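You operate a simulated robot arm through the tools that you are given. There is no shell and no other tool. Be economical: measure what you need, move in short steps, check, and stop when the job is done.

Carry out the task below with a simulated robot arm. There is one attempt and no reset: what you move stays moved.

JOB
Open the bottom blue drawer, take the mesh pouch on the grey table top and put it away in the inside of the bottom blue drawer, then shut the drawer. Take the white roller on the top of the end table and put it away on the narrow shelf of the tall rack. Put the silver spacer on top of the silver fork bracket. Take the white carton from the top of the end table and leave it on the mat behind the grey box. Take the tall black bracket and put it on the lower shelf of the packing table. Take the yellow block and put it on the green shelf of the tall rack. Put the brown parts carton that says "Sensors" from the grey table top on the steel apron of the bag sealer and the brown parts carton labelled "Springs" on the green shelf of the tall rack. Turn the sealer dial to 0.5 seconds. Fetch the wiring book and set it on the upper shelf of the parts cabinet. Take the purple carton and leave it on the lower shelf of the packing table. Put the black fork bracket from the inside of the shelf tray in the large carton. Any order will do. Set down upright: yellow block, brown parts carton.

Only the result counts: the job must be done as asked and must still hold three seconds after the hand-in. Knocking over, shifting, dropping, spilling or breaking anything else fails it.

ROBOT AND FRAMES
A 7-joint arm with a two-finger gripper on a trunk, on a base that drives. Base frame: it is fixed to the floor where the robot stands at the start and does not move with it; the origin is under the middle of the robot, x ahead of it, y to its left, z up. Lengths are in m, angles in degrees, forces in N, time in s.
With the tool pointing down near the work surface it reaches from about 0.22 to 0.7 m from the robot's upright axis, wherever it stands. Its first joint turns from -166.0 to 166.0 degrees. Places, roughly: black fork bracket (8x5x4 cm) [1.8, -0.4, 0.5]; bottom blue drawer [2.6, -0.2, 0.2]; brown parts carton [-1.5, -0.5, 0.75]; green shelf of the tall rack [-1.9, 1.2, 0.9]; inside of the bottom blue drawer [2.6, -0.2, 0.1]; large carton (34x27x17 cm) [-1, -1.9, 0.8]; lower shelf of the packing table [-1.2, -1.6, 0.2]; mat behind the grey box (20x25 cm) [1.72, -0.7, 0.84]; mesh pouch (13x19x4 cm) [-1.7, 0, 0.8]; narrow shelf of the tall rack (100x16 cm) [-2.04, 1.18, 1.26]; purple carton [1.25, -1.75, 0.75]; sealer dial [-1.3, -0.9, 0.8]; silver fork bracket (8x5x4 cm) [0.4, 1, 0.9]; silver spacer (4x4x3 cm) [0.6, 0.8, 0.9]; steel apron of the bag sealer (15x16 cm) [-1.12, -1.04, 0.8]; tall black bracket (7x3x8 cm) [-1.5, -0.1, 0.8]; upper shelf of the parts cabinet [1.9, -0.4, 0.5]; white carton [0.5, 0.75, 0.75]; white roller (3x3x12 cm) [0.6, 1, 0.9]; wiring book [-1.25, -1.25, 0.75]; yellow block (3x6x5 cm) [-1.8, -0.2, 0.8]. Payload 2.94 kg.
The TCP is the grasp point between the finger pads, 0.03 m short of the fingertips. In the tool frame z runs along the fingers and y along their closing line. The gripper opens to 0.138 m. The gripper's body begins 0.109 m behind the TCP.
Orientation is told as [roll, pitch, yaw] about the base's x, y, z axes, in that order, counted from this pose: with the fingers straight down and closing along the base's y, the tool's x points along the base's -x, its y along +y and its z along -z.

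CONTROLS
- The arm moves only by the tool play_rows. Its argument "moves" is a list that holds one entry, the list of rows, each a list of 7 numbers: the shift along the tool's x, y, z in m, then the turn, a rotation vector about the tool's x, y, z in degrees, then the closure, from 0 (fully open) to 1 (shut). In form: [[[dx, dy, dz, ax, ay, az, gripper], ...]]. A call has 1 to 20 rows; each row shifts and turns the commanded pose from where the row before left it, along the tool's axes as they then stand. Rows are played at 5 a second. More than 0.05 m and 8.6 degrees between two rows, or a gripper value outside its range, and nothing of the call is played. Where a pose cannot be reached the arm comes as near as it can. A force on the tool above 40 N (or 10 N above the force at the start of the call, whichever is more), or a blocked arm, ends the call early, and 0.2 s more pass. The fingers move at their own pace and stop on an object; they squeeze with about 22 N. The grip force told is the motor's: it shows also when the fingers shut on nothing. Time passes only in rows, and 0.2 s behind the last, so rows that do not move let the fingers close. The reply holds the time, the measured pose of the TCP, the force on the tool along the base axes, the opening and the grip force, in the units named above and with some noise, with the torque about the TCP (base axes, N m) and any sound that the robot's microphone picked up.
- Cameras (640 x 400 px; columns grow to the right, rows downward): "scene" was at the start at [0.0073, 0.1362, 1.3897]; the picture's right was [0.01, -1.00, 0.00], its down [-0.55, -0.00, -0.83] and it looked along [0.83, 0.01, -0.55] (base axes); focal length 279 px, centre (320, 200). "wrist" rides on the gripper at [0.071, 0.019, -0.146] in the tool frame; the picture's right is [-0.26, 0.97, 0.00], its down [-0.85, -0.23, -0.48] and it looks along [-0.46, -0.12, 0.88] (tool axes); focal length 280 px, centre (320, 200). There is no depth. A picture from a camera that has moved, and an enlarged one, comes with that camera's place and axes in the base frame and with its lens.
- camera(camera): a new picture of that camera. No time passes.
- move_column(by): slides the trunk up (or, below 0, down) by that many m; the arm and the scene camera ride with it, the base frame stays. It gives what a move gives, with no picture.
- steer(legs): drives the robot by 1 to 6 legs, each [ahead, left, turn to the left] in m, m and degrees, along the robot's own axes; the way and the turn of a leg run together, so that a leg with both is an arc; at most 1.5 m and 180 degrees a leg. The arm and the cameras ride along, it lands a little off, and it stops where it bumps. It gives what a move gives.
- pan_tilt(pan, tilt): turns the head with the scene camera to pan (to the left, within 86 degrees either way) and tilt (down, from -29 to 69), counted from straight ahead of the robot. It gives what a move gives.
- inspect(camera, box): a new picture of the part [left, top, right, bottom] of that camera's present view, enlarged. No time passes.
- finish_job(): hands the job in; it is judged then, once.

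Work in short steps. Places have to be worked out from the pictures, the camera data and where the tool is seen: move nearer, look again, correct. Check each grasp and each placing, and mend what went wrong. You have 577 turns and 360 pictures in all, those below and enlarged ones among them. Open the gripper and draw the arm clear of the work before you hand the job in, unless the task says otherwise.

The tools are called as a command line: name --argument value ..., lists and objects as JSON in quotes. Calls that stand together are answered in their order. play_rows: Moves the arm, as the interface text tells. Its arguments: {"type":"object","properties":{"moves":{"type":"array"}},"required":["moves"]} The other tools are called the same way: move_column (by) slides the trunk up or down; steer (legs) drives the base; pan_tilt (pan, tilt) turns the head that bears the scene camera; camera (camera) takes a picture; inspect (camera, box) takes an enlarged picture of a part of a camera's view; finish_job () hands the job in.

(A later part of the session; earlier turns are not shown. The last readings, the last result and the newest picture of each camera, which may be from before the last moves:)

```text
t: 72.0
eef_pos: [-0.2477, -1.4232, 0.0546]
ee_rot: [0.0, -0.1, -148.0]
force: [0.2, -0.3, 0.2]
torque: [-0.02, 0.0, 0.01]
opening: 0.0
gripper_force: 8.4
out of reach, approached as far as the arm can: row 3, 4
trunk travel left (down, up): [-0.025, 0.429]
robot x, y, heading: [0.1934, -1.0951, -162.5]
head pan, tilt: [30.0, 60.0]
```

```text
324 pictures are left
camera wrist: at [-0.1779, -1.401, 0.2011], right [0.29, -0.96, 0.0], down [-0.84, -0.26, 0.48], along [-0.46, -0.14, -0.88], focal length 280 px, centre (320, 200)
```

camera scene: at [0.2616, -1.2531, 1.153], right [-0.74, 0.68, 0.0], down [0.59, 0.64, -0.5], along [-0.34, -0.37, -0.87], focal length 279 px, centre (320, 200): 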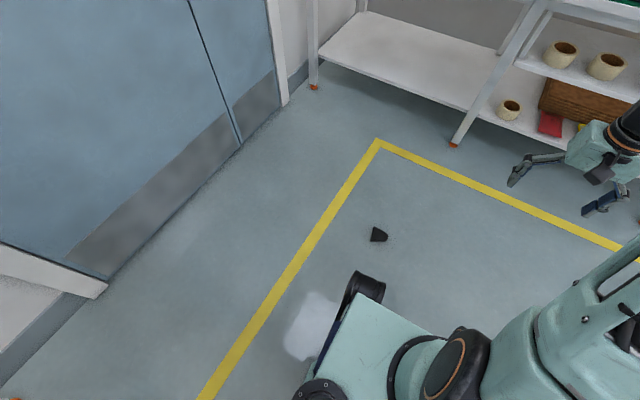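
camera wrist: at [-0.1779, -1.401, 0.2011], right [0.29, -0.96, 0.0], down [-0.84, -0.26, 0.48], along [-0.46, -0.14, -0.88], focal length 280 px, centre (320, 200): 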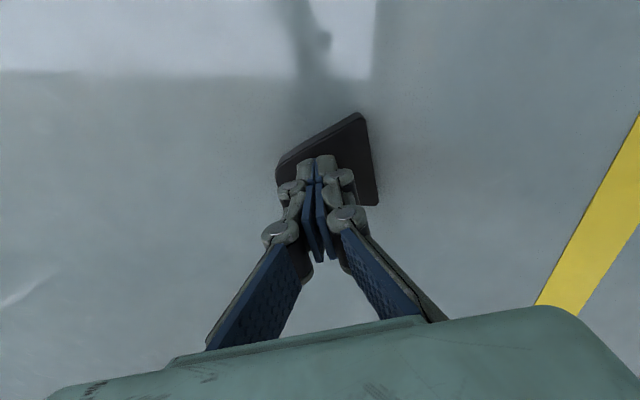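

Arm was 2 cm too high; open, then lower the trunk its last 2 cm and close again.

play_rows --moves '[[[0, 0, 0, 0, 0, 0, 0], [0, 0, 0, 0, 0, 0, 0], [0, 0, 0, 0, 0, 0, 0], [0, 0, 0, 0, 0, 0, 0], [0, 0, 0, 0, 0, 0, 0]]]'

move_column --by -0.02

play_rows --moves '[[[0, 0.004, 0, 0, 0, 0, 1], [0, 0, 0, 0, 0, 0, 1], [0, 0, 0, 0, 0, 0, 1], [0, 0, 0, 0, 0, 0, 1], [0, 0, 0, 0, 0, 0, 1]]]'

camera --camera "wrist"

```text
t: 73.2
eef_pos: [-0.2478, -1.4229, 0.0551]
ee_rot: [0.1, -0.1, -148.0]
force: [0.2, 0.3, -0.8]
torque: [0.01, 0.0, 0.01]
opening: 0.1381
gripper_force: 0.0
trunk travel left (down, up): [-0.025, 0.429]
robot x, y, heading: [0.1891, -1.0979, -162.7]
head pan, tilt: [30.0, 60.0]
```

```text
t: 73.9
eef_pos: [-0.249, -1.422, 0.0347]
ee_rot: [0.0, -0.1, -147.9]
force: [0.2, -0.3, -0.5]
torque: [-0.04, 0.01, 0.03]
opening: 0.1379
gripper_force: 0.0
trunk travel left (down, up): [-0.005, 0.449]
robot x, y, heading: [0.1921, -1.0974, -162.5]
head pan, tilt: [30.0, 60.0]
```

```text
t: 75.1
eef_pos: [-0.2454, -1.4247, 0.0353]
ee_rot: [0.0, -0.1, -147.9]
force: [-0.4, 0.9, 2.8]
torque: [0.11, 0.03, -0.04]
opening: 0.0698
gripper_force: 22.1
trunk travel left (down, up): [-0.005, 0.449]
robot x, y, heading: [0.1901, -1.1032, -162.7]
head pan, tilt: [30.0, 60.0]
```

```text
323 pictures are left
camera wrist: at [-0.1758, -1.4043, 0.1809], right [0.29, -0.96, 0.0], down [-0.84, -0.25, 0.48], along [-0.46, -0.14, -0.88], focal length 280 px, centre (320, 200)
```

wrist: 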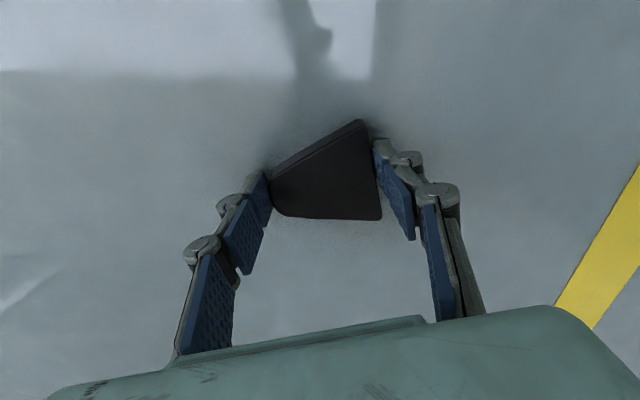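

Gripped at 7 cm opening. Lift slowly, square the yaw and pitch the tool forward in small steps, checking the grip.

play_rows --moves '[[[0, 0, -0.02, 0, 0, 0, 1], [0, 0, -0.04, 0, 0, 0, 1], [0, 0, -0.04, 0, 0, 0, 1], [0, 0, -0.04, 0, 0, 0, 1], [0, 0, -0.04, 0, 0, 0, 1], [0, 0, -0.04, 0, 0, 0, 1], [0, 0, -0.04, 0, 0, 0, 1], [0, 0, -0.04, 0, 0, 0, 1], [0, 0, 0, 0, 0, 3, 1], [0, 0, 0, 0, 0, 3, 1], [0, 0, 0, 0, 0, 3, 1], [0, 0, 0, 0, 0, 3, 1], [0, 0, 0, 0, 0, 2.6, 1]]]'

play_rows --moves '[[[0, 0, 0, 0, -3, 0, 1], [0, 0, 0, 0, -3, 0, 1], [0, 0, 0, 0, -3, 0, 1], [0, 0, 0, 0, -3, 0, 1], [0, 0, 0, 0, -3, 0, 1], [0, 0, 0, 0, -3, 0, 1], [0, 0, 0, 0, -3, 0, 1], [0, 0, 0, 0, -3, 0, 1], [0, 0, 0, 0, -3, 0, 1], [0, 0, 0, 0, -3, 0, 1], [0, 0, 0, 0, -3, 0, 1], [0, 0, 0, 0, -3, 0, 1], [0, 0, 0, 0, -3, 0, 1], [0, 0, 0, 0, -3, 0, 1], [0, 0, 0, 0, -3, 0, 1]]]'

camera --camera "wrist"

pan_tilt --pan 10 --tilt 45

camera --camera "scene"

```text
t: 77.9
eef_pos: [-0.2447, -1.4259, 0.3363]
ee_rot: [0.0, 0.0, -162.7]
force: [-0.8, 0.0, -2.1]
torque: [0.05, -0.01, 0.0]
opening: 0.0698
gripper_force: 22.2
trunk travel left (down, up): [-0.005, 0.449]
robot x, y, heading: [0.1897, -1.0947, -162.8]
head pan, tilt: [30.0, 60.0]
```

```text
t: 81.1
eef_pos: [-0.2459, -1.4266, 0.3354]
ee_rot: [0.0, -45.1, -162.7]
force: [-0.1, -0.2, -1.9]
torque: [0.01, -0.06, 0.01]
opening: 0.0694
gripper_force: 21.6
trunk travel left (down, up): [-0.005, 0.449]
robot x, y, heading: [0.1905, -1.0992, -162.7]
head pan, tilt: [30.0, 60.0]
```

```text
322 pictures are left
camera wrist: at [-0.0939, -1.3983, 0.3878], right [0.11, -0.98, 0.19], down [-0.32, 0.14, 0.94], along [-0.94, -0.17, -0.3], focal length 280 px, centre (320, 200)
```

wrist: 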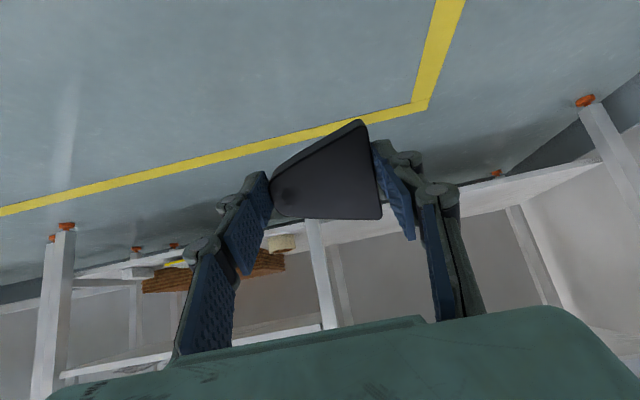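

```text
t: 81.9
eef_pos: [-0.2463, -1.4248, 0.3355]
ee_rot: [0.0, -45.0, -162.5]
force: [0.7, -1.1, -2.3]
torque: [-0.02, -0.06, -0.04]
opening: 0.0695
gripper_force: 22.0
trunk travel left (down, up): [-0.005, 0.449]
robot x, y, heading: [0.1892, -1.1006, -162.7]
head pan, tilt: [10.0, 45.0]
```

```text
321 pictures are left
camera scene: at [0.2344, -1.2415, 1.1525], right [-0.46, 0.89, 0.0], down [0.63, 0.33, -0.71], along [-0.63, -0.33, -0.71], focal length 279 px, centre (320, 200)
```

scene: 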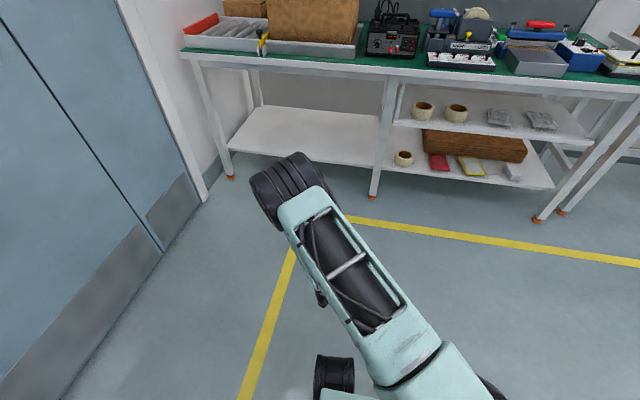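

The lower shelf is one long board; its empty left part is the target. I stretch the arm forward to see the elbow's posture before driving in.

play_rows --moves '[[[-0.0283, 0, 0.0283, 0, -3, 0, 1], [-0.0283, 0, 0.0283, 0, -3, 0, 1], [-0.0283, 0, 0.0283, 0, -3, 0, 1], [-0.0283, 0, 0.0283, 0, -3, 0, 1], [-0.0283, 0, 0.0283, 0, -3, 0, 1]]]'

pan_tilt --pan 20 --tilt 30

camera --camera "scene"

```text
t: 83.1
eef_pos: [-0.435, -1.4853, 0.3558]
ee_rot: [-0.1, -60.2, -162.5]
force: [-0.1, 0.1, -1.1]
torque: [0.04, -0.04, 0.0]
opening: 0.0698
gripper_force: 22.3
trunk travel left (down, up): [-0.005, 0.449]
robot x, y, heading: [0.187, -1.1003, -162.9]
head pan, tilt: [10.0, 45.0]
```

```text
t: 83.9
eef_pos: [-0.4346, -1.4849, 0.3551]
ee_rot: [0.0, -60.0, -162.5]
force: [0.9, 0.3, -2.2]
torque: [0.04, -0.06, -0.04]
opening: 0.0696
gripper_force: 22.2
trunk travel left (down, up): [-0.005, 0.449]
robot x, y, heading: [0.1897, -1.0998, -162.7]
head pan, tilt: [20.0, 30.0]
```

```text
320 pictures are left
camera scene: at [0.2346, -1.259, 1.175], right [-0.61, 0.8, 0.0], down [0.4, 0.3, -0.87], along [-0.69, -0.52, -0.5], focal length 279 px, centre (320, 200)
```

scene: 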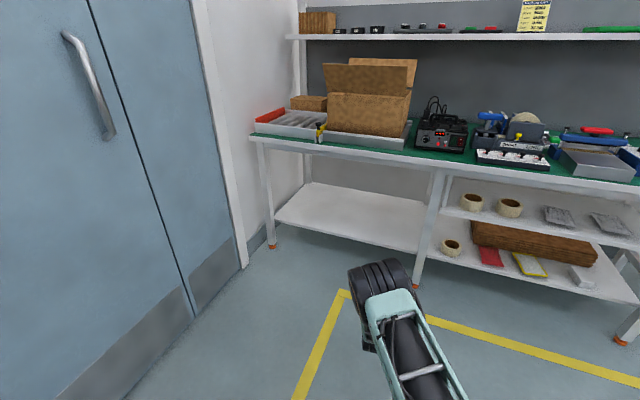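

Extend a further 0.1 m forward and a little lower.

play_rows --moves '[[[-0.02, 0, 0.0346, 0, 0, 0, 1], [-0.02, 0, 0.0346, 0, 0, 0, 1], [-0.02, 0, 0.0346, 0, 0, 0, 1], [0.0346, 0, 0.02, 0, 0, 0, 1], [0.0173, 0, 0.01, 0, 0, 0, 1]]]'

camera --camera "scene"

camera --camera "wrist"

```text
t: 85.1
eef_pos: [-0.5502, -1.5195, 0.2961]
ee_rot: [-0.1, -60.1, -162.6]
force: [-0.5, 0.3, -0.3]
torque: [0.04, -0.09, 0.02]
opening: 0.0696
gripper_force: 22.0
trunk travel left (down, up): [-0.005, 0.449]
robot x, y, heading: [0.1893, -1.0986, -162.7]
head pan, tilt: [20.0, 30.0]
```

```text
319 pictures are left
camera scene: at [0.2347, -1.259, 1.1752], right [-0.61, 0.79, 0.0], down [0.4, 0.3, -0.87], along [-0.69, -0.53, -0.5], focal length 279 px, centre (320, 200)
```

scene: 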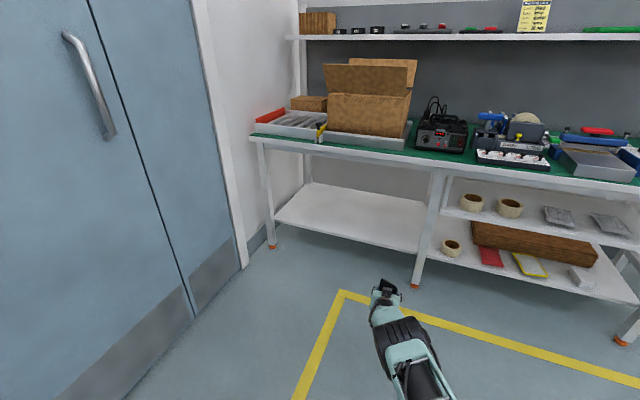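

```text
318 pictures are left
camera wrist: at [-0.3902, -1.4905, 0.3082], right [0.17, -0.96, 0.23], down [-0.08, 0.22, 0.97], along [-0.98, -0.18, -0.04], focal length 280 px, centre (320, 200)
```

wrist: 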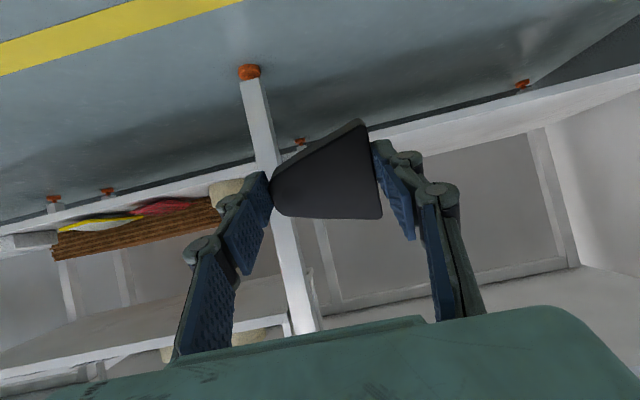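

Arm is nearly straight and low. Slide left 0.16, then drive in 0.45 and check.

steer --legs '[[0, 0.17, 0], [0.45, 0, 0]]'

camera --camera "scene"

camera --camera "wrist"

```text
t: 89.5
eef_pos: [-0.9268, -1.8177, 0.2978]
ee_rot: [-0.1, -60.0, -162.5]
force: [0.0, 0.0, -1.9]
torque: [0.03, -0.04, 0.0]
opening: 0.0693
gripper_force: 21.9
trunk travel left (down, up): [-0.005, 0.449]
robot x, y, heading: [-0.1843, -1.3977, -162.9]
head pan, tilt: [20.0, 30.0]
```

```text
317 pictures are left
camera scene: at [-0.1416, -1.5567, 1.1751], right [-0.61, 0.8, 0.0], down [0.4, 0.3, -0.87], along [-0.69, -0.52, -0.5], focal length 279 px, centre (320, 200)
```

scene: 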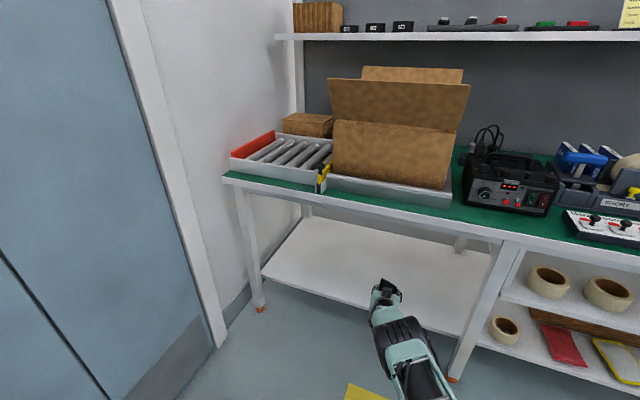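

```text
316 pictures are left
camera wrist: at [-0.7666, -1.7873, 0.3083], right [0.16, -0.96, 0.23], down [-0.08, 0.22, 0.97], along [-0.98, -0.18, -0.04], focal length 280 px, centre (320, 200)
```

wrist: 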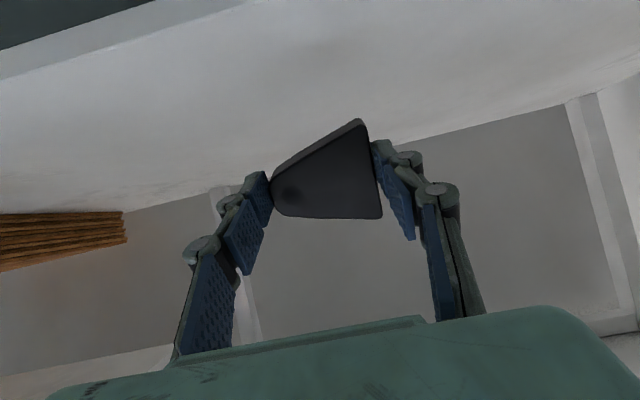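

Held part is at the shelf's front edge (F≈1.42, edge ≈1.41). Drive 0.1 further, then lower gently.

steer --legs '[[0.1, 0, 0]]'

play_rows --moves '[[[0.026, 0, 0.015, 0, 0, 0, 1], [0.0173, 0, 0.01, 0, 0, 0, 1]]]'

camera --camera "wrist"

```text
t: 90.7
eef_pos: [-1.0216, -1.8473, 0.2969]
ee_rot: [0.0, -60.0, -162.5]
force: [0.7, 0.1, -2.9]
torque: [0.03, -0.01, 0.0]
opening: 0.0693
gripper_force: 21.9
trunk travel left (down, up): [-0.005, 0.449]
robot x, y, heading: [-0.2766, -1.4257, -162.6]
head pan, tilt: [20.0, 30.0]
```

```text
t: 91.3
eef_pos: [-1.0204, -1.8473, 0.2568]
ee_rot: [-0.1, -60.0, -162.6]
force: [-0.3, 0.5, -1.7]
torque: [0.02, -0.07, 0.01]
opening: 0.0693
gripper_force: 22.6
out of reach, approached as far as the arm can: row 2
trunk travel left (down, up): [-0.005, 0.449]
robot x, y, heading: [-0.2764, -1.4288, -162.9]
head pan, tilt: [20.0, 30.0]
```

```text
315 pictures are left
camera wrist: at [-0.8608, -1.8176, 0.2685], right [0.16, -0.96, 0.23], down [-0.08, 0.22, 0.97], along [-0.98, -0.18, -0.04], focal length 280 px, centre (320, 200)
```

wrist: 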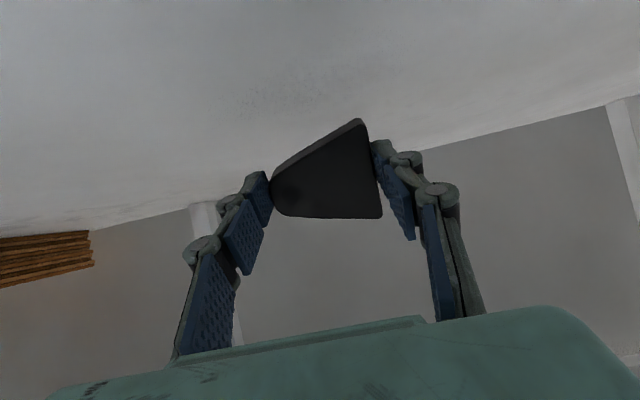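

Reach limit downward. Pull the hand back 3 cm while lowering 3 cm more until contact.

play_rows --moves '[[[0.0204, 0, -0.008, 0, 0, 0, 1], [0.0204, 0, -0.008, 0, 0, 0, 1]]]'

camera --camera "wrist"

camera --camera "scene"

```text
t: 91.9
eef_pos: [-0.9889, -1.8364, 0.2324]
ee_rot: [0.1, -60.3, -162.6]
force: [-2.8, 0.7, 0.9]
torque: [-0.1, 0.08, -0.1]
opening: 0.0696
gripper_force: 22.1
trunk travel left (down, up): [-0.005, 0.449]
robot x, y, heading: [-0.2786, -1.4241, -162.5]
head pan, tilt: [20.0, 30.0]
```

```text
314 pictures are left
camera wrist: at [-0.8294, -1.8069, 0.2426], right [0.16, -0.96, 0.23], down [-0.08, 0.22, 0.97], along [-0.98, -0.18, -0.04], focal length 280 px, centre (320, 200)
```

wrist: 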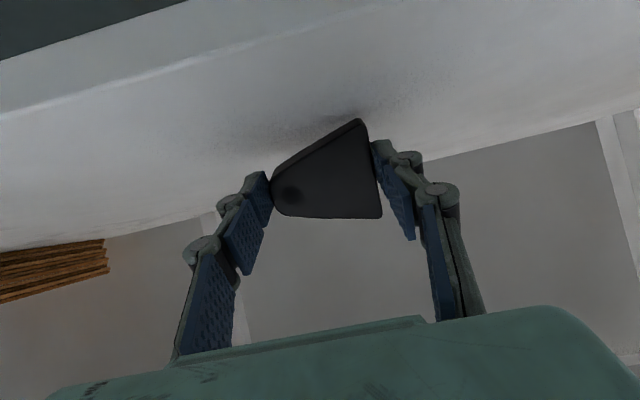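

```text
313 pictures are left
camera scene: at [-0.2357, -1.5859, 1.1752], right [-0.61, 0.8, 0.0], down [0.4, 0.3, -0.87], along [-0.69, -0.53, -0.5], focal length 279 px, centre (320, 200)
```

scene: 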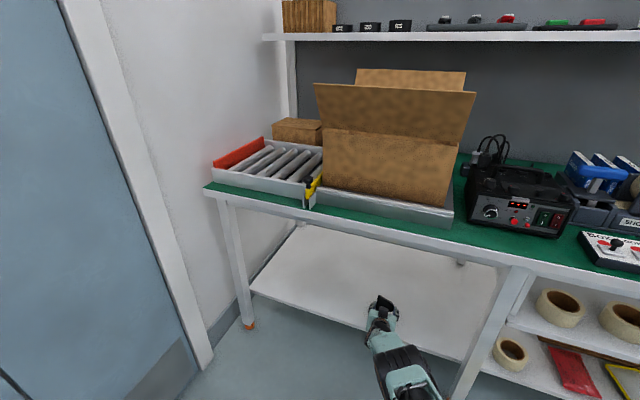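

Contact begins (force change). Release here, 8 cm inside the shelf edge.

play_rows --moves '[[[0.005, 0, 0.003, 0, 0, 0, 1], [0, 0, 0, 0, 0, 0, 0.6], [0, 0, 0, 0, 0, 0, 0.4], [0, 0, 0, 0, 0, 0, 0.3], [0, 0, 0, 0, 0, 0, 0.3], [0, 0, 0, 0, 0, 0, 0.3]]]'

camera --camera "wrist"

```text
t: 93.3
eef_pos: [-0.9878, -1.8383, 0.2242]
ee_rot: [-0.1, -60.1, -162.5]
force: [-0.2, -0.1, -0.2]
torque: [0.03, -0.03, 0.0]
opening: 0.0966
gripper_force: 0.1
trunk travel left (down, up): [-0.005, 0.449]
robot x, y, heading: [-0.2771, -1.4259, -162.9]
head pan, tilt: [20.0, 30.0]
```

```text
312 pictures are left
camera wrist: at [-0.8281, -1.8069, 0.2352], right [0.16, -0.96, 0.23], down [-0.08, 0.22, 0.97], along [-0.98, -0.18, -0.04], focal length 280 px, centre (320, 200)
```

wrist: 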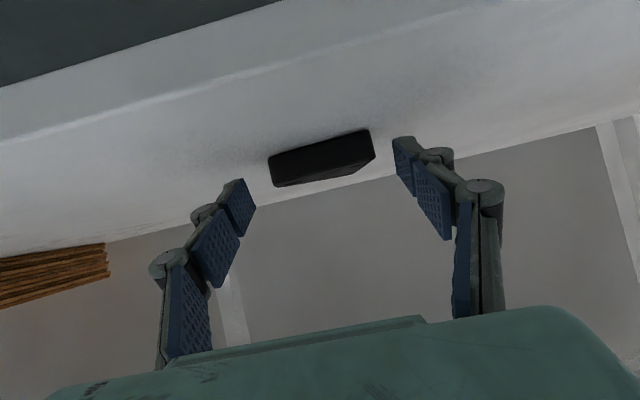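

The bracket lies flat on the shelf. I lift the hand slightly, back the robot out, straighten the tool and raise everything.

play_rows --moves '[[[-0.0433, 0, -0.025, 0, 0, 0, 0.3], [-0.02, 0, -0.012, 0, 0, 0, 0.3]]]'

steer --legs '[[-0.55, 0, 0]]'

play_rows --moves '[[[0.025, 0, -0.0433, 0, 8, 0, 0], [0.025, 0, -0.0433, 0, 8, 0, 0], [0.025, 0, -0.0433, 0, 8, 0, 0], [0.025, 0, -0.0433, 0, 8, 0, 0], [0, 0, -0.04, 0, 8, 0, 0], [0, 0, -0.04, 0, 8, 0, 0], [0, 0, -0.04, 0, 8, 0, 0], [0, 0, -0.04, 0, 4, 0, 0], [0, 0, -0.04, 0, 0, 0, 0]]]'

camera --camera "scene"

```text
t: 93.9
eef_pos: [-0.9885, -1.837, 0.2972]
ee_rot: [0.0, -60.0, -162.5]
force: [0.1, 0.0, -0.4]
torque: [0.0, 0.06, 0.05]
opening: 0.0966
gripper_force: 0.0
trunk travel left (down, up): [-0.005, 0.449]
robot x, y, heading: [-0.2766, -1.4283, -162.6]
head pan, tilt: [20.0, 30.0]
```

```text
t: 97.0
eef_pos: [-0.4671, -1.6743, 0.298]
ee_rot: [0.0, -60.0, -162.5]
force: [0.2, -0.1, -0.1]
torque: [-0.04, 0.0, 0.02]
opening: 0.0966
gripper_force: 0.0
trunk travel left (down, up): [-0.005, 0.449]
robot x, y, heading: [0.2452, -1.2612, -162.5]
head pan, tilt: [20.0, 30.0]
```

```text
t: 99.0
eef_pos: [-0.2413, -1.6024, 0.531]
ee_rot: [0.0, 0.0, -162.6]
force: [0.1, 0.2, -0.4]
torque: [0.02, 0.0, 0.03]
opening: 0.1379
gripper_force: 0.1
trunk travel left (down, up): [-0.005, 0.449]
robot x, y, heading: [0.2402, -1.2632, -162.5]
head pan, tilt: [20.0, 30.0]
```

```text
311 pictures are left
camera scene: at [0.2846, -1.4236, 1.1751], right [-0.61, 0.79, 0.0], down [0.4, 0.3, -0.87], along [-0.69, -0.53, -0.5], focal length 279 px, centre (320, 200)
```

scene: 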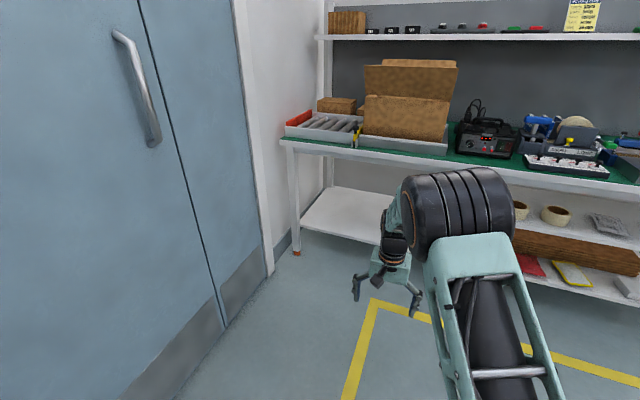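

Now to the grey table for the Springs carton. Raise trunk 0.4, slide right 1.3 m, drive ahead 0.7.

move_column --by 0.4

steer --legs '[[0, -1.31, 0], [0.72, 0, 0]]'

play_rows --moves '[[[0, -0.04, -0.02, 0, 0, 0, 0], [0, -0.04, -0.02, 0, 0, 0, 0], [0, 0, -0.04, 0, 0, 0, 0]]]'

camera --camera "wrist"

pan_tilt --pan 10 --tilt 50

camera --camera "scene"

```text
t: 102.8
eef_pos: [-0.2416, -1.6028, 0.9317]
ee_rot: [0.0, -0.1, -162.5]
force: [0.5, -0.2, -0.2]
torque: [-0.01, 0.0, -0.01]
opening: 0.1381
gripper_force: 0.1
trunk travel left (down, up): [-0.405, 0.049]
robot x, y, heading: [0.245, -1.2619, -162.6]
head pan, tilt: [20.0, 30.0]
```

```text
t: 118.1
eef_pos: [-1.3181, -0.5527, 0.931]
ee_rot: [0.0, 0.1, -162.9]
force: [-0.2, 0.2, -0.1]
torque: [-0.01, 0.0, -0.02]
opening: 0.1381
gripper_force: 0.1
trunk travel left (down, up): [-0.405, 0.049]
robot x, y, heading: [-0.8353, -0.2135, -162.8]
head pan, tilt: [20.0, 30.0]
```

```text
t: 118.9
eef_pos: [-1.3394, -0.4764, 1.009]
ee_rot: [0.1, 0.0, -162.9]
force: [0.2, -0.1, 1.0]
torque: [-0.05, -0.03, 0.0]
opening: 0.1379
gripper_force: 0.0
trunk travel left (down, up): [-0.405, 0.049]
robot x, y, heading: [-0.8307, -0.2206, -163.1]
head pan, tilt: [20.0, 30.0]
```

```text
310 pictures are left
camera wrist: at [-1.2676, -0.4739, 1.1561], right [0.03, -1.0, 0.0], down [-0.88, -0.03, 0.48], along [-0.48, -0.02, -0.88], focal length 280 px, centre (320, 200)
```

wrist: 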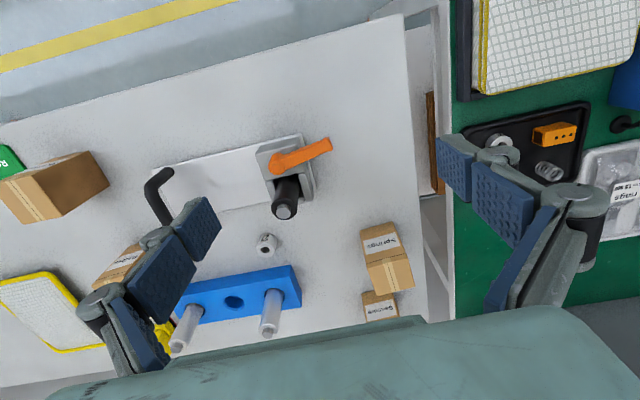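

```text
t: 119.8
eef_pos: [-1.3404, -0.4772, 1.0097]
ee_rot: [0.1, 0.0, -162.9]
force: [-0.8, 0.1, 0.5]
torque: [-0.01, 0.01, 0.0]
opening: 0.138
gripper_force: 0.0
trunk travel left (down, up): [-0.405, 0.049]
robot x, y, heading: [-0.832, -0.2175, -162.9]
head pan, tilt: [10.0, 50.0]
```

```text
309 pictures are left
camera scene: at [-0.788, -0.3566, 1.5457], right [-0.45, 0.89, 0.0], down [0.68, 0.35, -0.64], along [-0.57, -0.29, -0.77], focal length 279 px, centre (320, 200)
```

scene: 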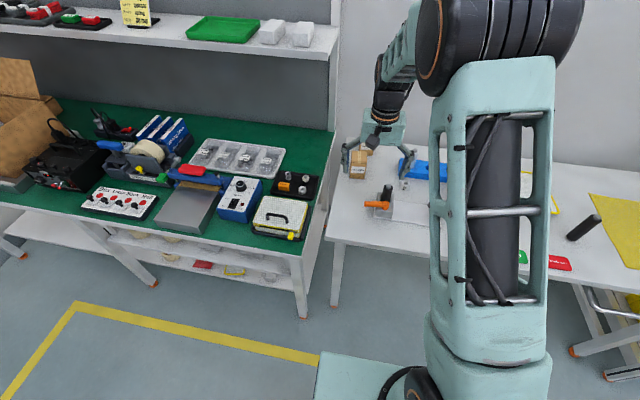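

Springs carton: centre ≈(-1.541,-0.586), top z≈0.862, square to the table. Drive 0.2 ahead, then centre over it.

steer --legs '[[0.2, 0, 0]]'

play_rows --moves '[[[-0.0125, 0.0226, 0, 0, 0, -1.5, 0.2], [-0.0125, 0.0226, 0, 0, 0, -1.5, 0.2]]]'

camera --camera "wrist"

```text
t: 121.3
eef_pos: [-1.5311, -0.5339, 1.0102]
ee_rot: [0.0, 0.0, -162.9]
force: [-0.4, 0.5, -0.2]
torque: [-0.01, -0.03, -0.04]
opening: 0.1381
gripper_force: 0.1
trunk travel left (down, up): [-0.405, 0.049]
robot x, y, heading: [-1.02, -0.2774, -163.1]
head pan, tilt: [10.0, 50.0]
```

```text
t: 121.9
eef_pos: [-1.5422, -0.5848, 1.01]
ee_rot: [-0.1, -0.1, -160.0]
force: [0.4, -0.2, -0.6]
torque: [0.0, 0.04, -0.01]
opening: 0.1104
gripper_force: 0.0
trunk travel left (down, up): [-0.405, 0.049]
robot x, y, heading: [-1.0251, -0.2752, -163.0]
head pan, tilt: [10.0, 50.0]
```

```text
308 pictures are left
camera wrist: at [-1.4685, -0.579, 1.1554], right [0.08, -1.0, 0.0], down [-0.88, -0.07, 0.48], along [-0.48, -0.04, -0.88], focal length 280 px, centre (320, 200)
```

wrist: 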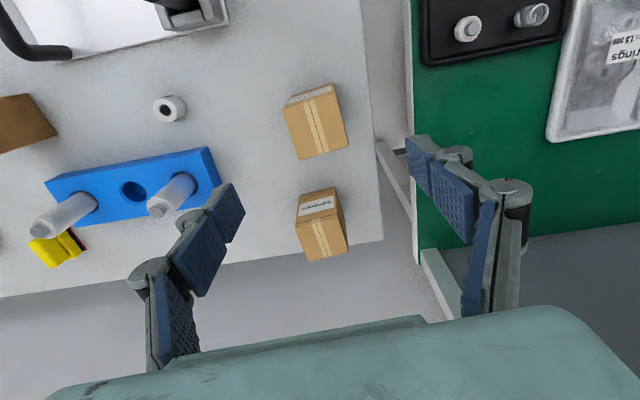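

Aligned over the Springs carton. Descend and grip.

play_rows --moves '[[[0, 0, 0.05, 0, 0, 0, 0.2], [0, 0, 0.05, 0, 0, 0, 0.2], [0, 0, 0.045, 0, 0, 0, 0.2], [0, 0, 0.03, 0, 0, 0, 0.2], [0, 0, 0, 0, 0, 0, 0.2], [0, 0, 0, 0, 0, 0, 1], [0, 0, 0, 0, 0, 0, 1], [0, 0, 0, 0, 0, 0, 1], [0, 0, -0.03, 0, 0, 0, 1], [0, 0, -0.05, 0, 0, 0, 1], [0, 0, -0.05, 0, 0, 0, 1], [0, 0, -0.05, 0, 0, 0, 1]]]'

camera --camera "wrist"

```text
t: 124.5
eef_pos: [-1.5395, -0.5845, 1.0171]
ee_rot: [0.0, 0.0, -160.0]
force: [0.4, 0.6, -2.3]
torque: [0.02, 0.03, 0.02]
opening: 0.0551
gripper_force: 21.7
trunk travel left (down, up): [-0.405, 0.049]
robot x, y, heading: [-1.0226, -0.2721, -163.1]
head pan, tilt: [10.0, 50.0]
```

```text
307 pictures are left
camera wrist: at [-1.4665, -0.5791, 1.162], right [0.09, -1.0, 0.0], down [-0.88, -0.07, 0.48], along [-0.47, -0.04, -0.88], focal length 280 px, centre (320, 200)
```

wrist: 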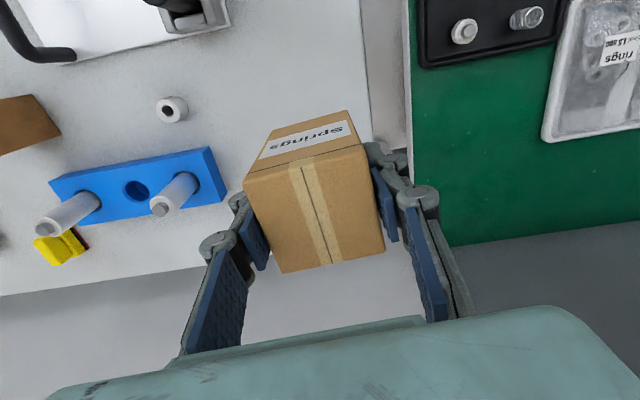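

Springs held. Back off 0.45 m and slide right 1.65 m to face the tall rack.

steer --legs '[[-0.55, 0, 0], [0, -1.45, 0], [0, -0.2, 0]]'

pan_tilt --pan 0 --tilt 20

camera --camera "scene"

camera --camera "wrist"

```text
t: 142.1
eef_pos: [-1.4946, 1.1556, 1.0166]
ee_rot: [-0.1, -0.1, -160.3]
force: [-0.9, -0.6, -1.7]
torque: [0.01, 0.02, 0.01]
opening: 0.0554
gripper_force: 22.5
trunk travel left (down, up): [-0.405, 0.049]
robot x, y, heading: [-0.9732, 1.4611, -163.2]
head pan, tilt: [10.0, 50.0]
```

```text
t: 143.1
eef_pos: [-1.4955, 1.1548, 1.0155]
ee_rot: [0.0, 0.0, -160.3]
force: [-0.6, 0.4, -1.9]
torque: [0.02, 0.01, -0.01]
opening: 0.0554
gripper_force: 21.9
trunk travel left (down, up): [-0.405, 0.049]
robot x, y, heading: [-0.9715, 1.4639, -163.4]
head pan, tilt: [0.0, 20.0]
```

```text
306 pictures are left
camera scene: at [-0.9529, 1.3306, 1.5911], right [-0.29, 0.96, 0.0], down [0.33, 0.1, -0.94], along [-0.9, -0.27, -0.34], focal length 279 px, centre (320, 200)
```

scene: 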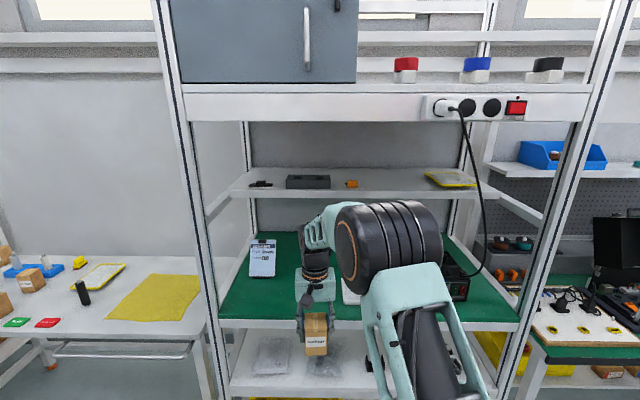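

```text
305 pictures are left
camera wrist: at [-1.4223, 1.161, 1.1614], right [0.08, -1.0, 0.0], down [-0.88, -0.07, 0.48], along [-0.48, -0.04, -0.88], focal length 280 px, centre (320, 200)
```

wrist: 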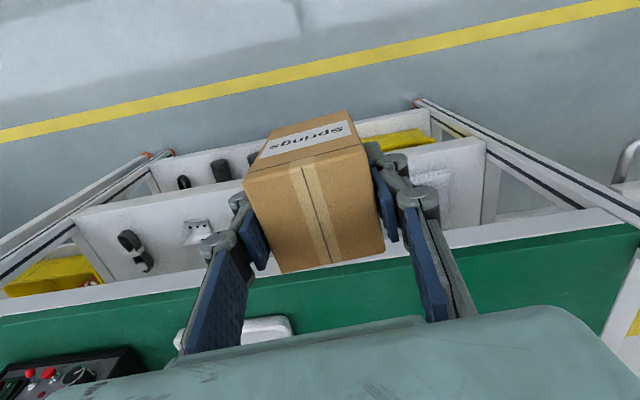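

Green shelf: surface z≈0.90, front edge F≈1.24. A free spot is at the front left (L≈-1.38). Slide left 0.165, drive ahead 0.27, and check.

steer --legs '[[0, 0.165, 0], [0.27, 0, 0]]'

camera --camera "wrist"

pan_tilt --pan 0 --tilt 40

camera --camera "scene"

```text
t: 146.7
eef_pos: [-1.7086, 0.9234, 1.0155]
ee_rot: [0.0, -0.1, -160.5]
force: [-0.2, 0.1, -2.1]
torque: [0.02, -0.02, -0.02]
opening: 0.0552
gripper_force: 22.3
trunk travel left (down, up): [-0.405, 0.049]
robot x, y, heading: [-1.1913, 1.2303, -163.7]
head pan, tilt: [0.0, 20.0]
```

```text
304 pictures are left
camera wrist: at [-1.6361, 0.9285, 1.1613], right [0.08, -1.0, 0.0], down [-0.88, -0.07, 0.48], along [-0.47, -0.04, -0.88], focal length 280 px, centre (320, 200)
```

wrist: 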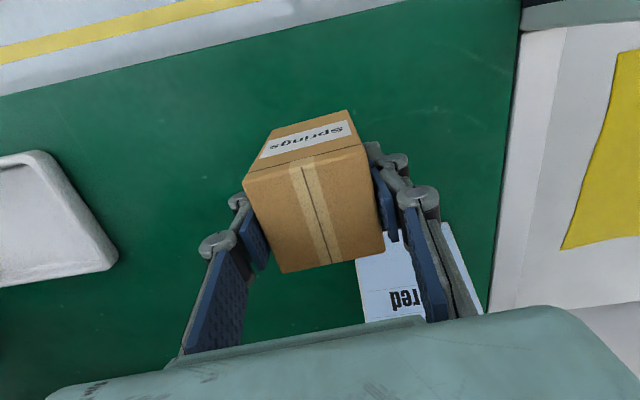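

```text
t: 147.5
eef_pos: [-1.7078, 0.9231, 1.0163]
ee_rot: [0.1, 0.0, -160.5]
force: [0.5, 0.7, -1.1]
torque: [0.0, 0.03, -0.03]
opening: 0.0555
gripper_force: 21.9
trunk travel left (down, up): [-0.405, 0.049]
robot x, y, heading: [-1.1901, 1.2331, -163.5]
head pan, tilt: [0.0, 40.0]
```

```text
303 pictures are left
camera scene: at [-1.1582, 1.0991, 1.5598], right [-0.28, 0.96, 0.0], down [0.62, 0.18, -0.77], along [-0.74, -0.22, -0.64], focal length 279 px, centre (320, 200)
```

scene: 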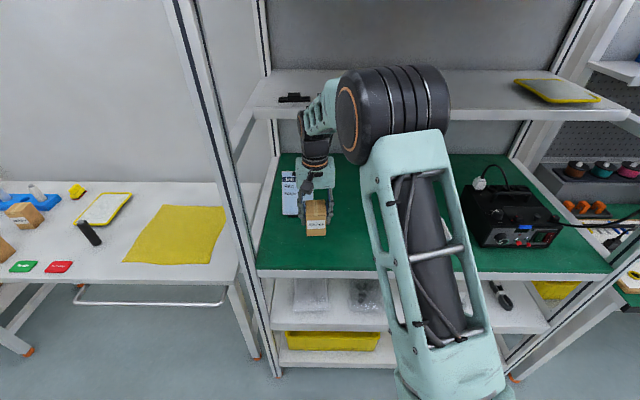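

Spot is clear. Lower with small steps until the carton bottom touches.

play_rows --moves '[[[0, 0, 0.03, 0, 0, 0, 1], [0, 0, 0.015, 0, 0, 0, 1], [0, 0, 0.006, 0, 0, 0, 1], [0, 0, 0.006, 0, 0, 0, 1]]]'

inspect --camera "scene" --box '[250, 140, 390, 270]'

```text
t: 148.5
eef_pos: [-1.7098, 0.9234, 0.9578]
ee_rot: [0.0, 0.0, -160.4]
force: [0.3, 0.3, -2.4]
torque: [0.01, 0.01, -0.01]
opening: 0.0551
gripper_force: 22.0
trunk travel left (down, up): [-0.405, 0.049]
robot x, y, heading: [-1.1879, 1.2319, -163.7]
head pan, tilt: [0.0, 40.0]
```

```text
3.08 times, centred on (320, 205) of scene
camera zoom: at [-1.1583, 1.099, 1.5598], right [-0.28, 0.96, 0.0], down [0.62, 0.18, -0.77], along [-0.73, -0.22, -0.64], focal length 859 px, centre (320, 185)
```

zoom: 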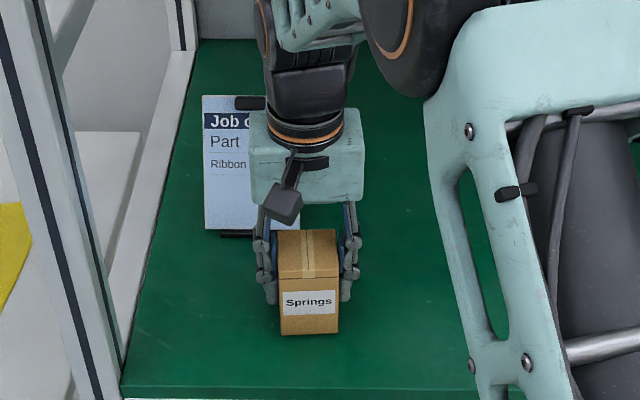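

Continue in 5 mm steps, watching for contact.

play_rows --moves '[[[0, 0, 0.005, 0, 0, 0, 1], [0, 0, 0.005, 0, 0, 0, 1], [0, 0, 0.003, 0, 0, 0, 1]]]'

play_rows --moves '[[[0, 0, 0.004, 0, 0, 0, 1]]]'

play_rows --moves '[[[0, 0, 0.004, 0, 0, 0, 1]]]'

```text
t: 149.3
eef_pos: [-1.7088, 0.9228, 0.9482]
ee_rot: [0.0, -0.4, -160.5]
force: [-1.5, -0.9, 19.7]
torque: [-0.05, 0.06, -0.01]
opening: 0.0558
gripper_force: 21.8
trunk travel left (down, up): [-0.405, 0.049]
robot x, y, heading: [-1.1865, 1.2305, -163.7]
head pan, tilt: [0.0, 40.0]
```

```text
t: 149.7
eef_pos: [-1.7087, 0.9232, 0.9435]
ee_rot: [0.0, -0.2, -160.5]
force: [-1.5, -0.9, 18.8]
torque: [-0.08, 0.07, -0.01]
opening: 0.0556
gripper_force: 21.6
trunk travel left (down, up): [-0.405, 0.049]
robot x, y, heading: [-1.187, 1.2304, -163.7]
head pan, tilt: [0.0, 40.0]
```

```text
t: 150.1
eef_pos: [-1.707, 0.925, 0.9392]
ee_rot: [-0.1, -0.1, -160.5]
force: [-0.5, -0.6, 19.4]
torque: [0.0, -0.03, -0.02]
opening: 0.0554
gripper_force: 22.3
trunk travel left (down, up): [-0.405, 0.049]
robot x, y, heading: [-1.1913, 1.2319, -163.6]
head pan, tilt: [0.0, 40.0]
```

On the shelf (surface ≈0.898). Open slightly and raise the hand.

play_rows --moves '[[[0, 0, -0.005, 0, 0, 0, 1], [0, 0, 0, 0, 0, 0, 0.4], [0, 0, 0, 0, 0, 0, 0.3], [0, 0, 0, 0, 0, 0, 0.3], [0, 0, -0.04, 0, 0, 0, 0.3], [0, 0, -0.04, 0, 0, 0, 0.3], [0, 0, -0.04, 0, 0, 0, 0.3]]]'

camera --camera "wrist"

```text
t: 151.7
eef_pos: [-1.7073, 0.9235, 1.0636]
ee_rot: [-0.1, 0.0, -160.4]
force: [0.0, -0.1, -0.4]
torque: [0.01, -0.01, -0.04]
opening: 0.0968
gripper_force: 0.1
trunk travel left (down, up): [-0.405, 0.049]
robot x, y, heading: [-1.1857, 1.2294, -163.4]
head pan, tilt: [0.0, 40.0]
```

```text
301 pictures are left
camera wrist: at [-1.6356, 0.9285, 1.209], right [0.08, -1.0, 0.0], down [-0.88, -0.07, 0.48], along [-0.48, -0.04, -0.88], focal length 280 px, centre (320, 200)
```

wrist: 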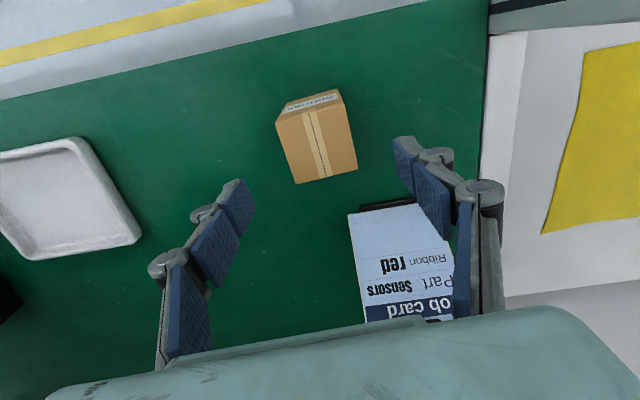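

Springs carton stands well. Back out and go to the grey table for the yellow block (≈(-1.75,-0.19)).

steer --legs '[[-0.3, 0, 0], [0, 1.19, 0], [0.45, 0, 0]]'

camera --camera "wrist"

camera --camera "scene"

```text
t: 166.4
eef_pos: [-1.5054, -0.2628, 1.0628]
ee_rot: [0.0, 0.0, -160.3]
force: [-0.4, -0.9, -0.4]
torque: [-0.03, -0.04, 0.01]
opening: 0.0966
gripper_force: 0.0
trunk travel left (down, up): [-0.405, 0.049]
robot x, y, heading: [-0.9859, 0.0445, -163.4]
head pan, tilt: [0.0, 40.0]
```

```text
300 pictures are left
camera wrist: at [-1.4325, -0.2578, 1.2083], right [0.08, -1.0, 0.0], down [-0.88, -0.07, 0.48], along [-0.48, -0.04, -0.88], focal length 280 px, centre (320, 200)
```

wrist: 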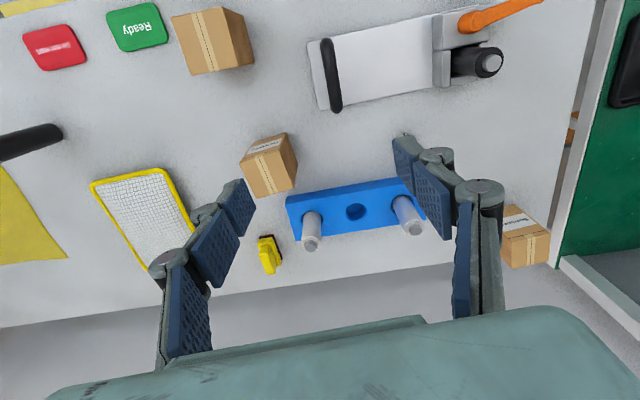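

```text
299 pictures are left
camera scene: at [-0.9548, -0.0863, 1.5598], right [-0.28, 0.96, 0.0], down [0.62, 0.18, -0.77], along [-0.73, -0.22, -0.64], focal length 279 px, centre (320, 200)
```

scene: 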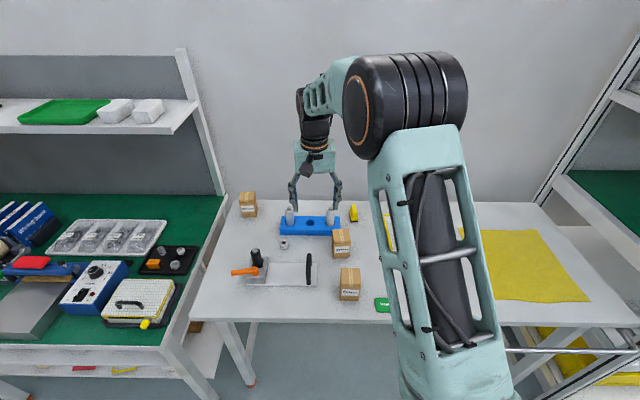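

Drive 0.15 ahead and move the hand above the block for a close look.

steer --legs '[[0.15, 0, 0]]'

play_rows --moves '[[[-0.0145, -0.036, 0, 0, 0, 0, 0.3], [-0.0145, -0.036, 0, 0, 0, 0, 0.3], [-0.0145, -0.036, 0, 0, 0, 0, 0.3], [-0.0145, -0.036, 0, 0, 0, 0, 0.3]]]'

camera --camera "wrist"

inspect --camera "wrist" --box '[260, 60, 380, 180]'

```text
t: 167.8
eef_pos: [-1.6497, -0.3063, 1.0628]
ee_rot: [0.0, -0.1, -160.2]
force: [0.1, -0.3, 0.3]
torque: [-0.01, -0.04, 0.01]
opening: 0.0967
gripper_force: 0.1
trunk travel left (down, up): [-0.405, 0.049]
robot x, y, heading: [-1.1273, 0.0003, -163.6]
head pan, tilt: [0.0, 40.0]
```

```text
t: 168.8
eef_pos: [-1.7514, -0.1907, 1.0622]
ee_rot: [-0.1, 0.0, -160.3]
force: [-0.3, -0.2, 0.6]
torque: [0.0, -0.02, -0.01]
opening: 0.0967
gripper_force: 0.0
trunk travel left (down, up): [-0.405, 0.049]
robot x, y, heading: [-1.1284, -0.0004, -163.2]
head pan, tilt: [0.0, 40.0]
```

```text
298 pictures are left
camera wrist: at [-1.6793, -0.1849, 1.2075], right [0.08, -1.0, 0.0], down [-0.88, -0.07, 0.48], along [-0.47, -0.04, -0.88], focal length 280 px, centre (320, 200)
```

wrist: 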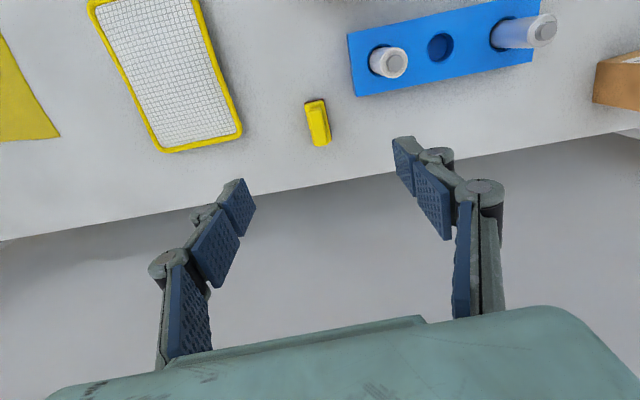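

```text
3.33 times, centred on (320, 120) of wrist
camera zoom: at [-1.6793, -0.1849, 1.2075], right [0.08, -1.0, 0.0], down [-0.88, -0.07, 0.48], along [-0.47, -0.04, -0.88], focal length 935 px, centre (320, 467)
```

zoom: 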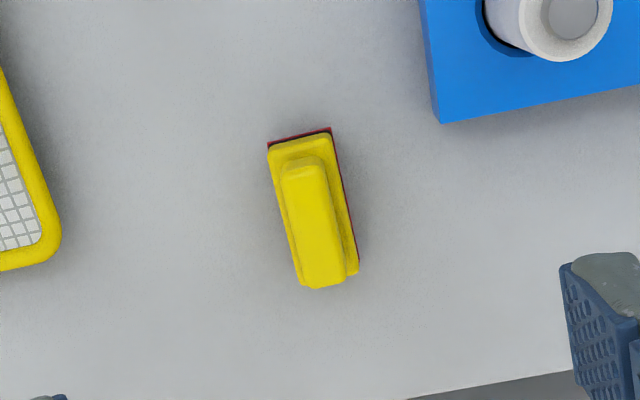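

Block centre ≈(-1.771,-0.191), long axis along tool x. Adjust, descend to z≈0.822, grip and lift.

play_rows --moves '[[[-0.0184, -0.0066, 0, 0, 0, 0, 0.4], [0, 0, 0.05, 0, 0, 0, 0.4], [0, 0, 0.05, 0, 0, 0, 0.4], [0, 0, 0.05, 0, 0, 0, 0.4], [0, 0, 0.05, 0, 0, 0, 0.4], [0, 0, 0.02, 0, 0, 0, 0.4]]]'

camera --camera "wrist"

```text
t: 170.2
eef_pos: [-1.7717, -0.1902, 0.842]
ee_rot: [0.0, -0.1, -160.3]
force: [1.2, -0.6, -0.3]
torque: [-0.01, -0.05, -0.03]
opening: 0.0828
gripper_force: 0.0
trunk travel left (down, up): [-0.405, 0.049]
robot x, y, heading: [-1.1304, 0.0004, -163.3]
head pan, tilt: [0.0, 40.0]
```

```text
296 pictures are left
camera wrist: at [-1.6988, -0.1847, 0.9876], right [0.08, -1.0, 0.0], down [-0.88, -0.07, 0.48], along [-0.48, -0.04, -0.88], focal length 280 px, centre (320, 200)
```

wrist: 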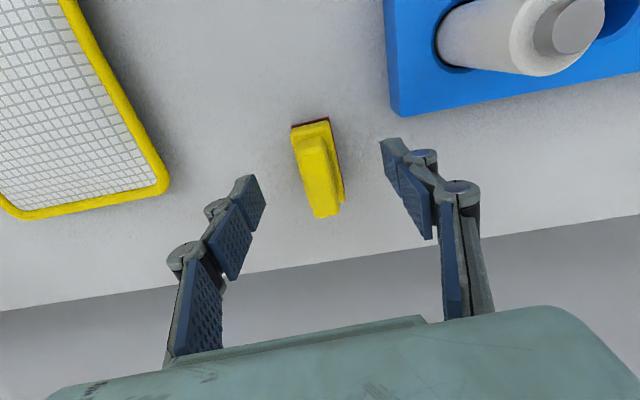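

Well centred between the fingers. Down 20 mm, close, lift.

play_rows --moves '[[[0, 0, 0.02, 0, 0, 0, 0.4], [0, 0, 0, 0, 0, 0, 0.4], [0, 0, 0, 0, 0, 0, 1], [0, 0, 0, 0, 0, 0, 1], [0, 0, 0, 0, 0, 0, 1], [0, 0, 0, 0, 0, 0, 1], [0, 0, -0.03, 0, 0, 0, 1], [0, 0, -0.04, 0, 0, 0, 1], [0, 0, -0.05, 0, 0, 0, 1], [0, 0, -0.05, 0, 0, 0, 1], [0, 0, -0.05, 0, 0, 0, 1]]]'

camera --camera "wrist"

```text
t: 172.6
eef_pos: [-1.7714, -0.1887, 1.0442]
ee_rot: [0.0, 0.0, -160.3]
force: [-0.2, -0.2, -0.5]
torque: [0.0, 0.01, 0.01]
opening: 0.0271
gripper_force: 22.1
trunk travel left (down, up): [-0.405, 0.049]
robot x, y, heading: [-1.1325, 0.0013, -163.8]
head pan, tilt: [0.0, 40.0]
```

```text
295 pictures are left
camera wrist: at [-1.6989, -0.1835, 1.1896], right [0.08, -1.0, 0.0], down [-0.88, -0.07, 0.48], along [-0.48, -0.04, -0.88], focal length 280 px, centre (320, 200)
```

wrist: 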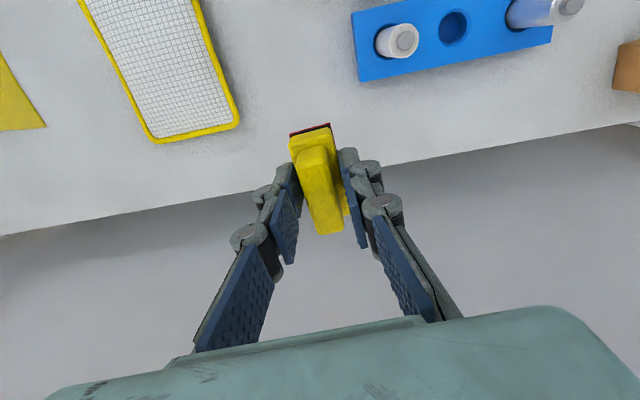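

Block held. Drive to the rack spot beside the Springs carton.

steer --legs '[[-0.62, 0, 0.7], [0, -1.2, 0], [0.12, 0, 0]]'

camera --camera "wrist"

```text
t: 187.2
eef_pos: [-1.6369, 1.085, 1.0415]
ee_rot: [0.0, -0.1, -159.9]
force: [-0.1, -1.1, -1.1]
torque: [0.04, -0.02, -0.03]
opening: 0.0272
gripper_force: 22.3
trunk travel left (down, up): [-0.405, 0.049]
robot x, y, heading: [-0.9977, 1.2829, -162.8]
head pan, tilt: [0.0, 40.0]
```

```text
294 pictures are left
camera wrist: at [-1.5644, 1.0917, 1.1885], right [0.09, -1.0, 0.0], down [-0.88, -0.08, 0.48], along [-0.47, -0.04, -0.88], focal length 280 px, centre (320, 200)
```

wrist: 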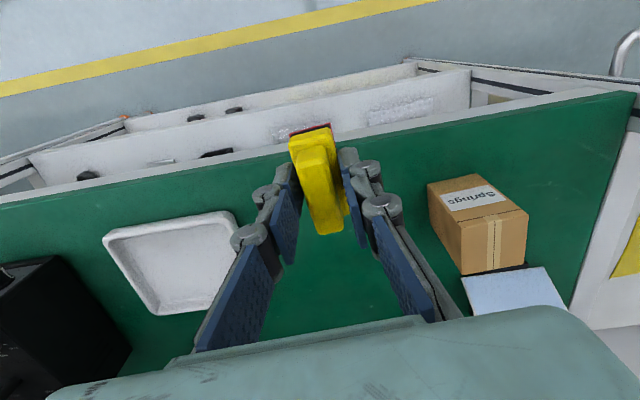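

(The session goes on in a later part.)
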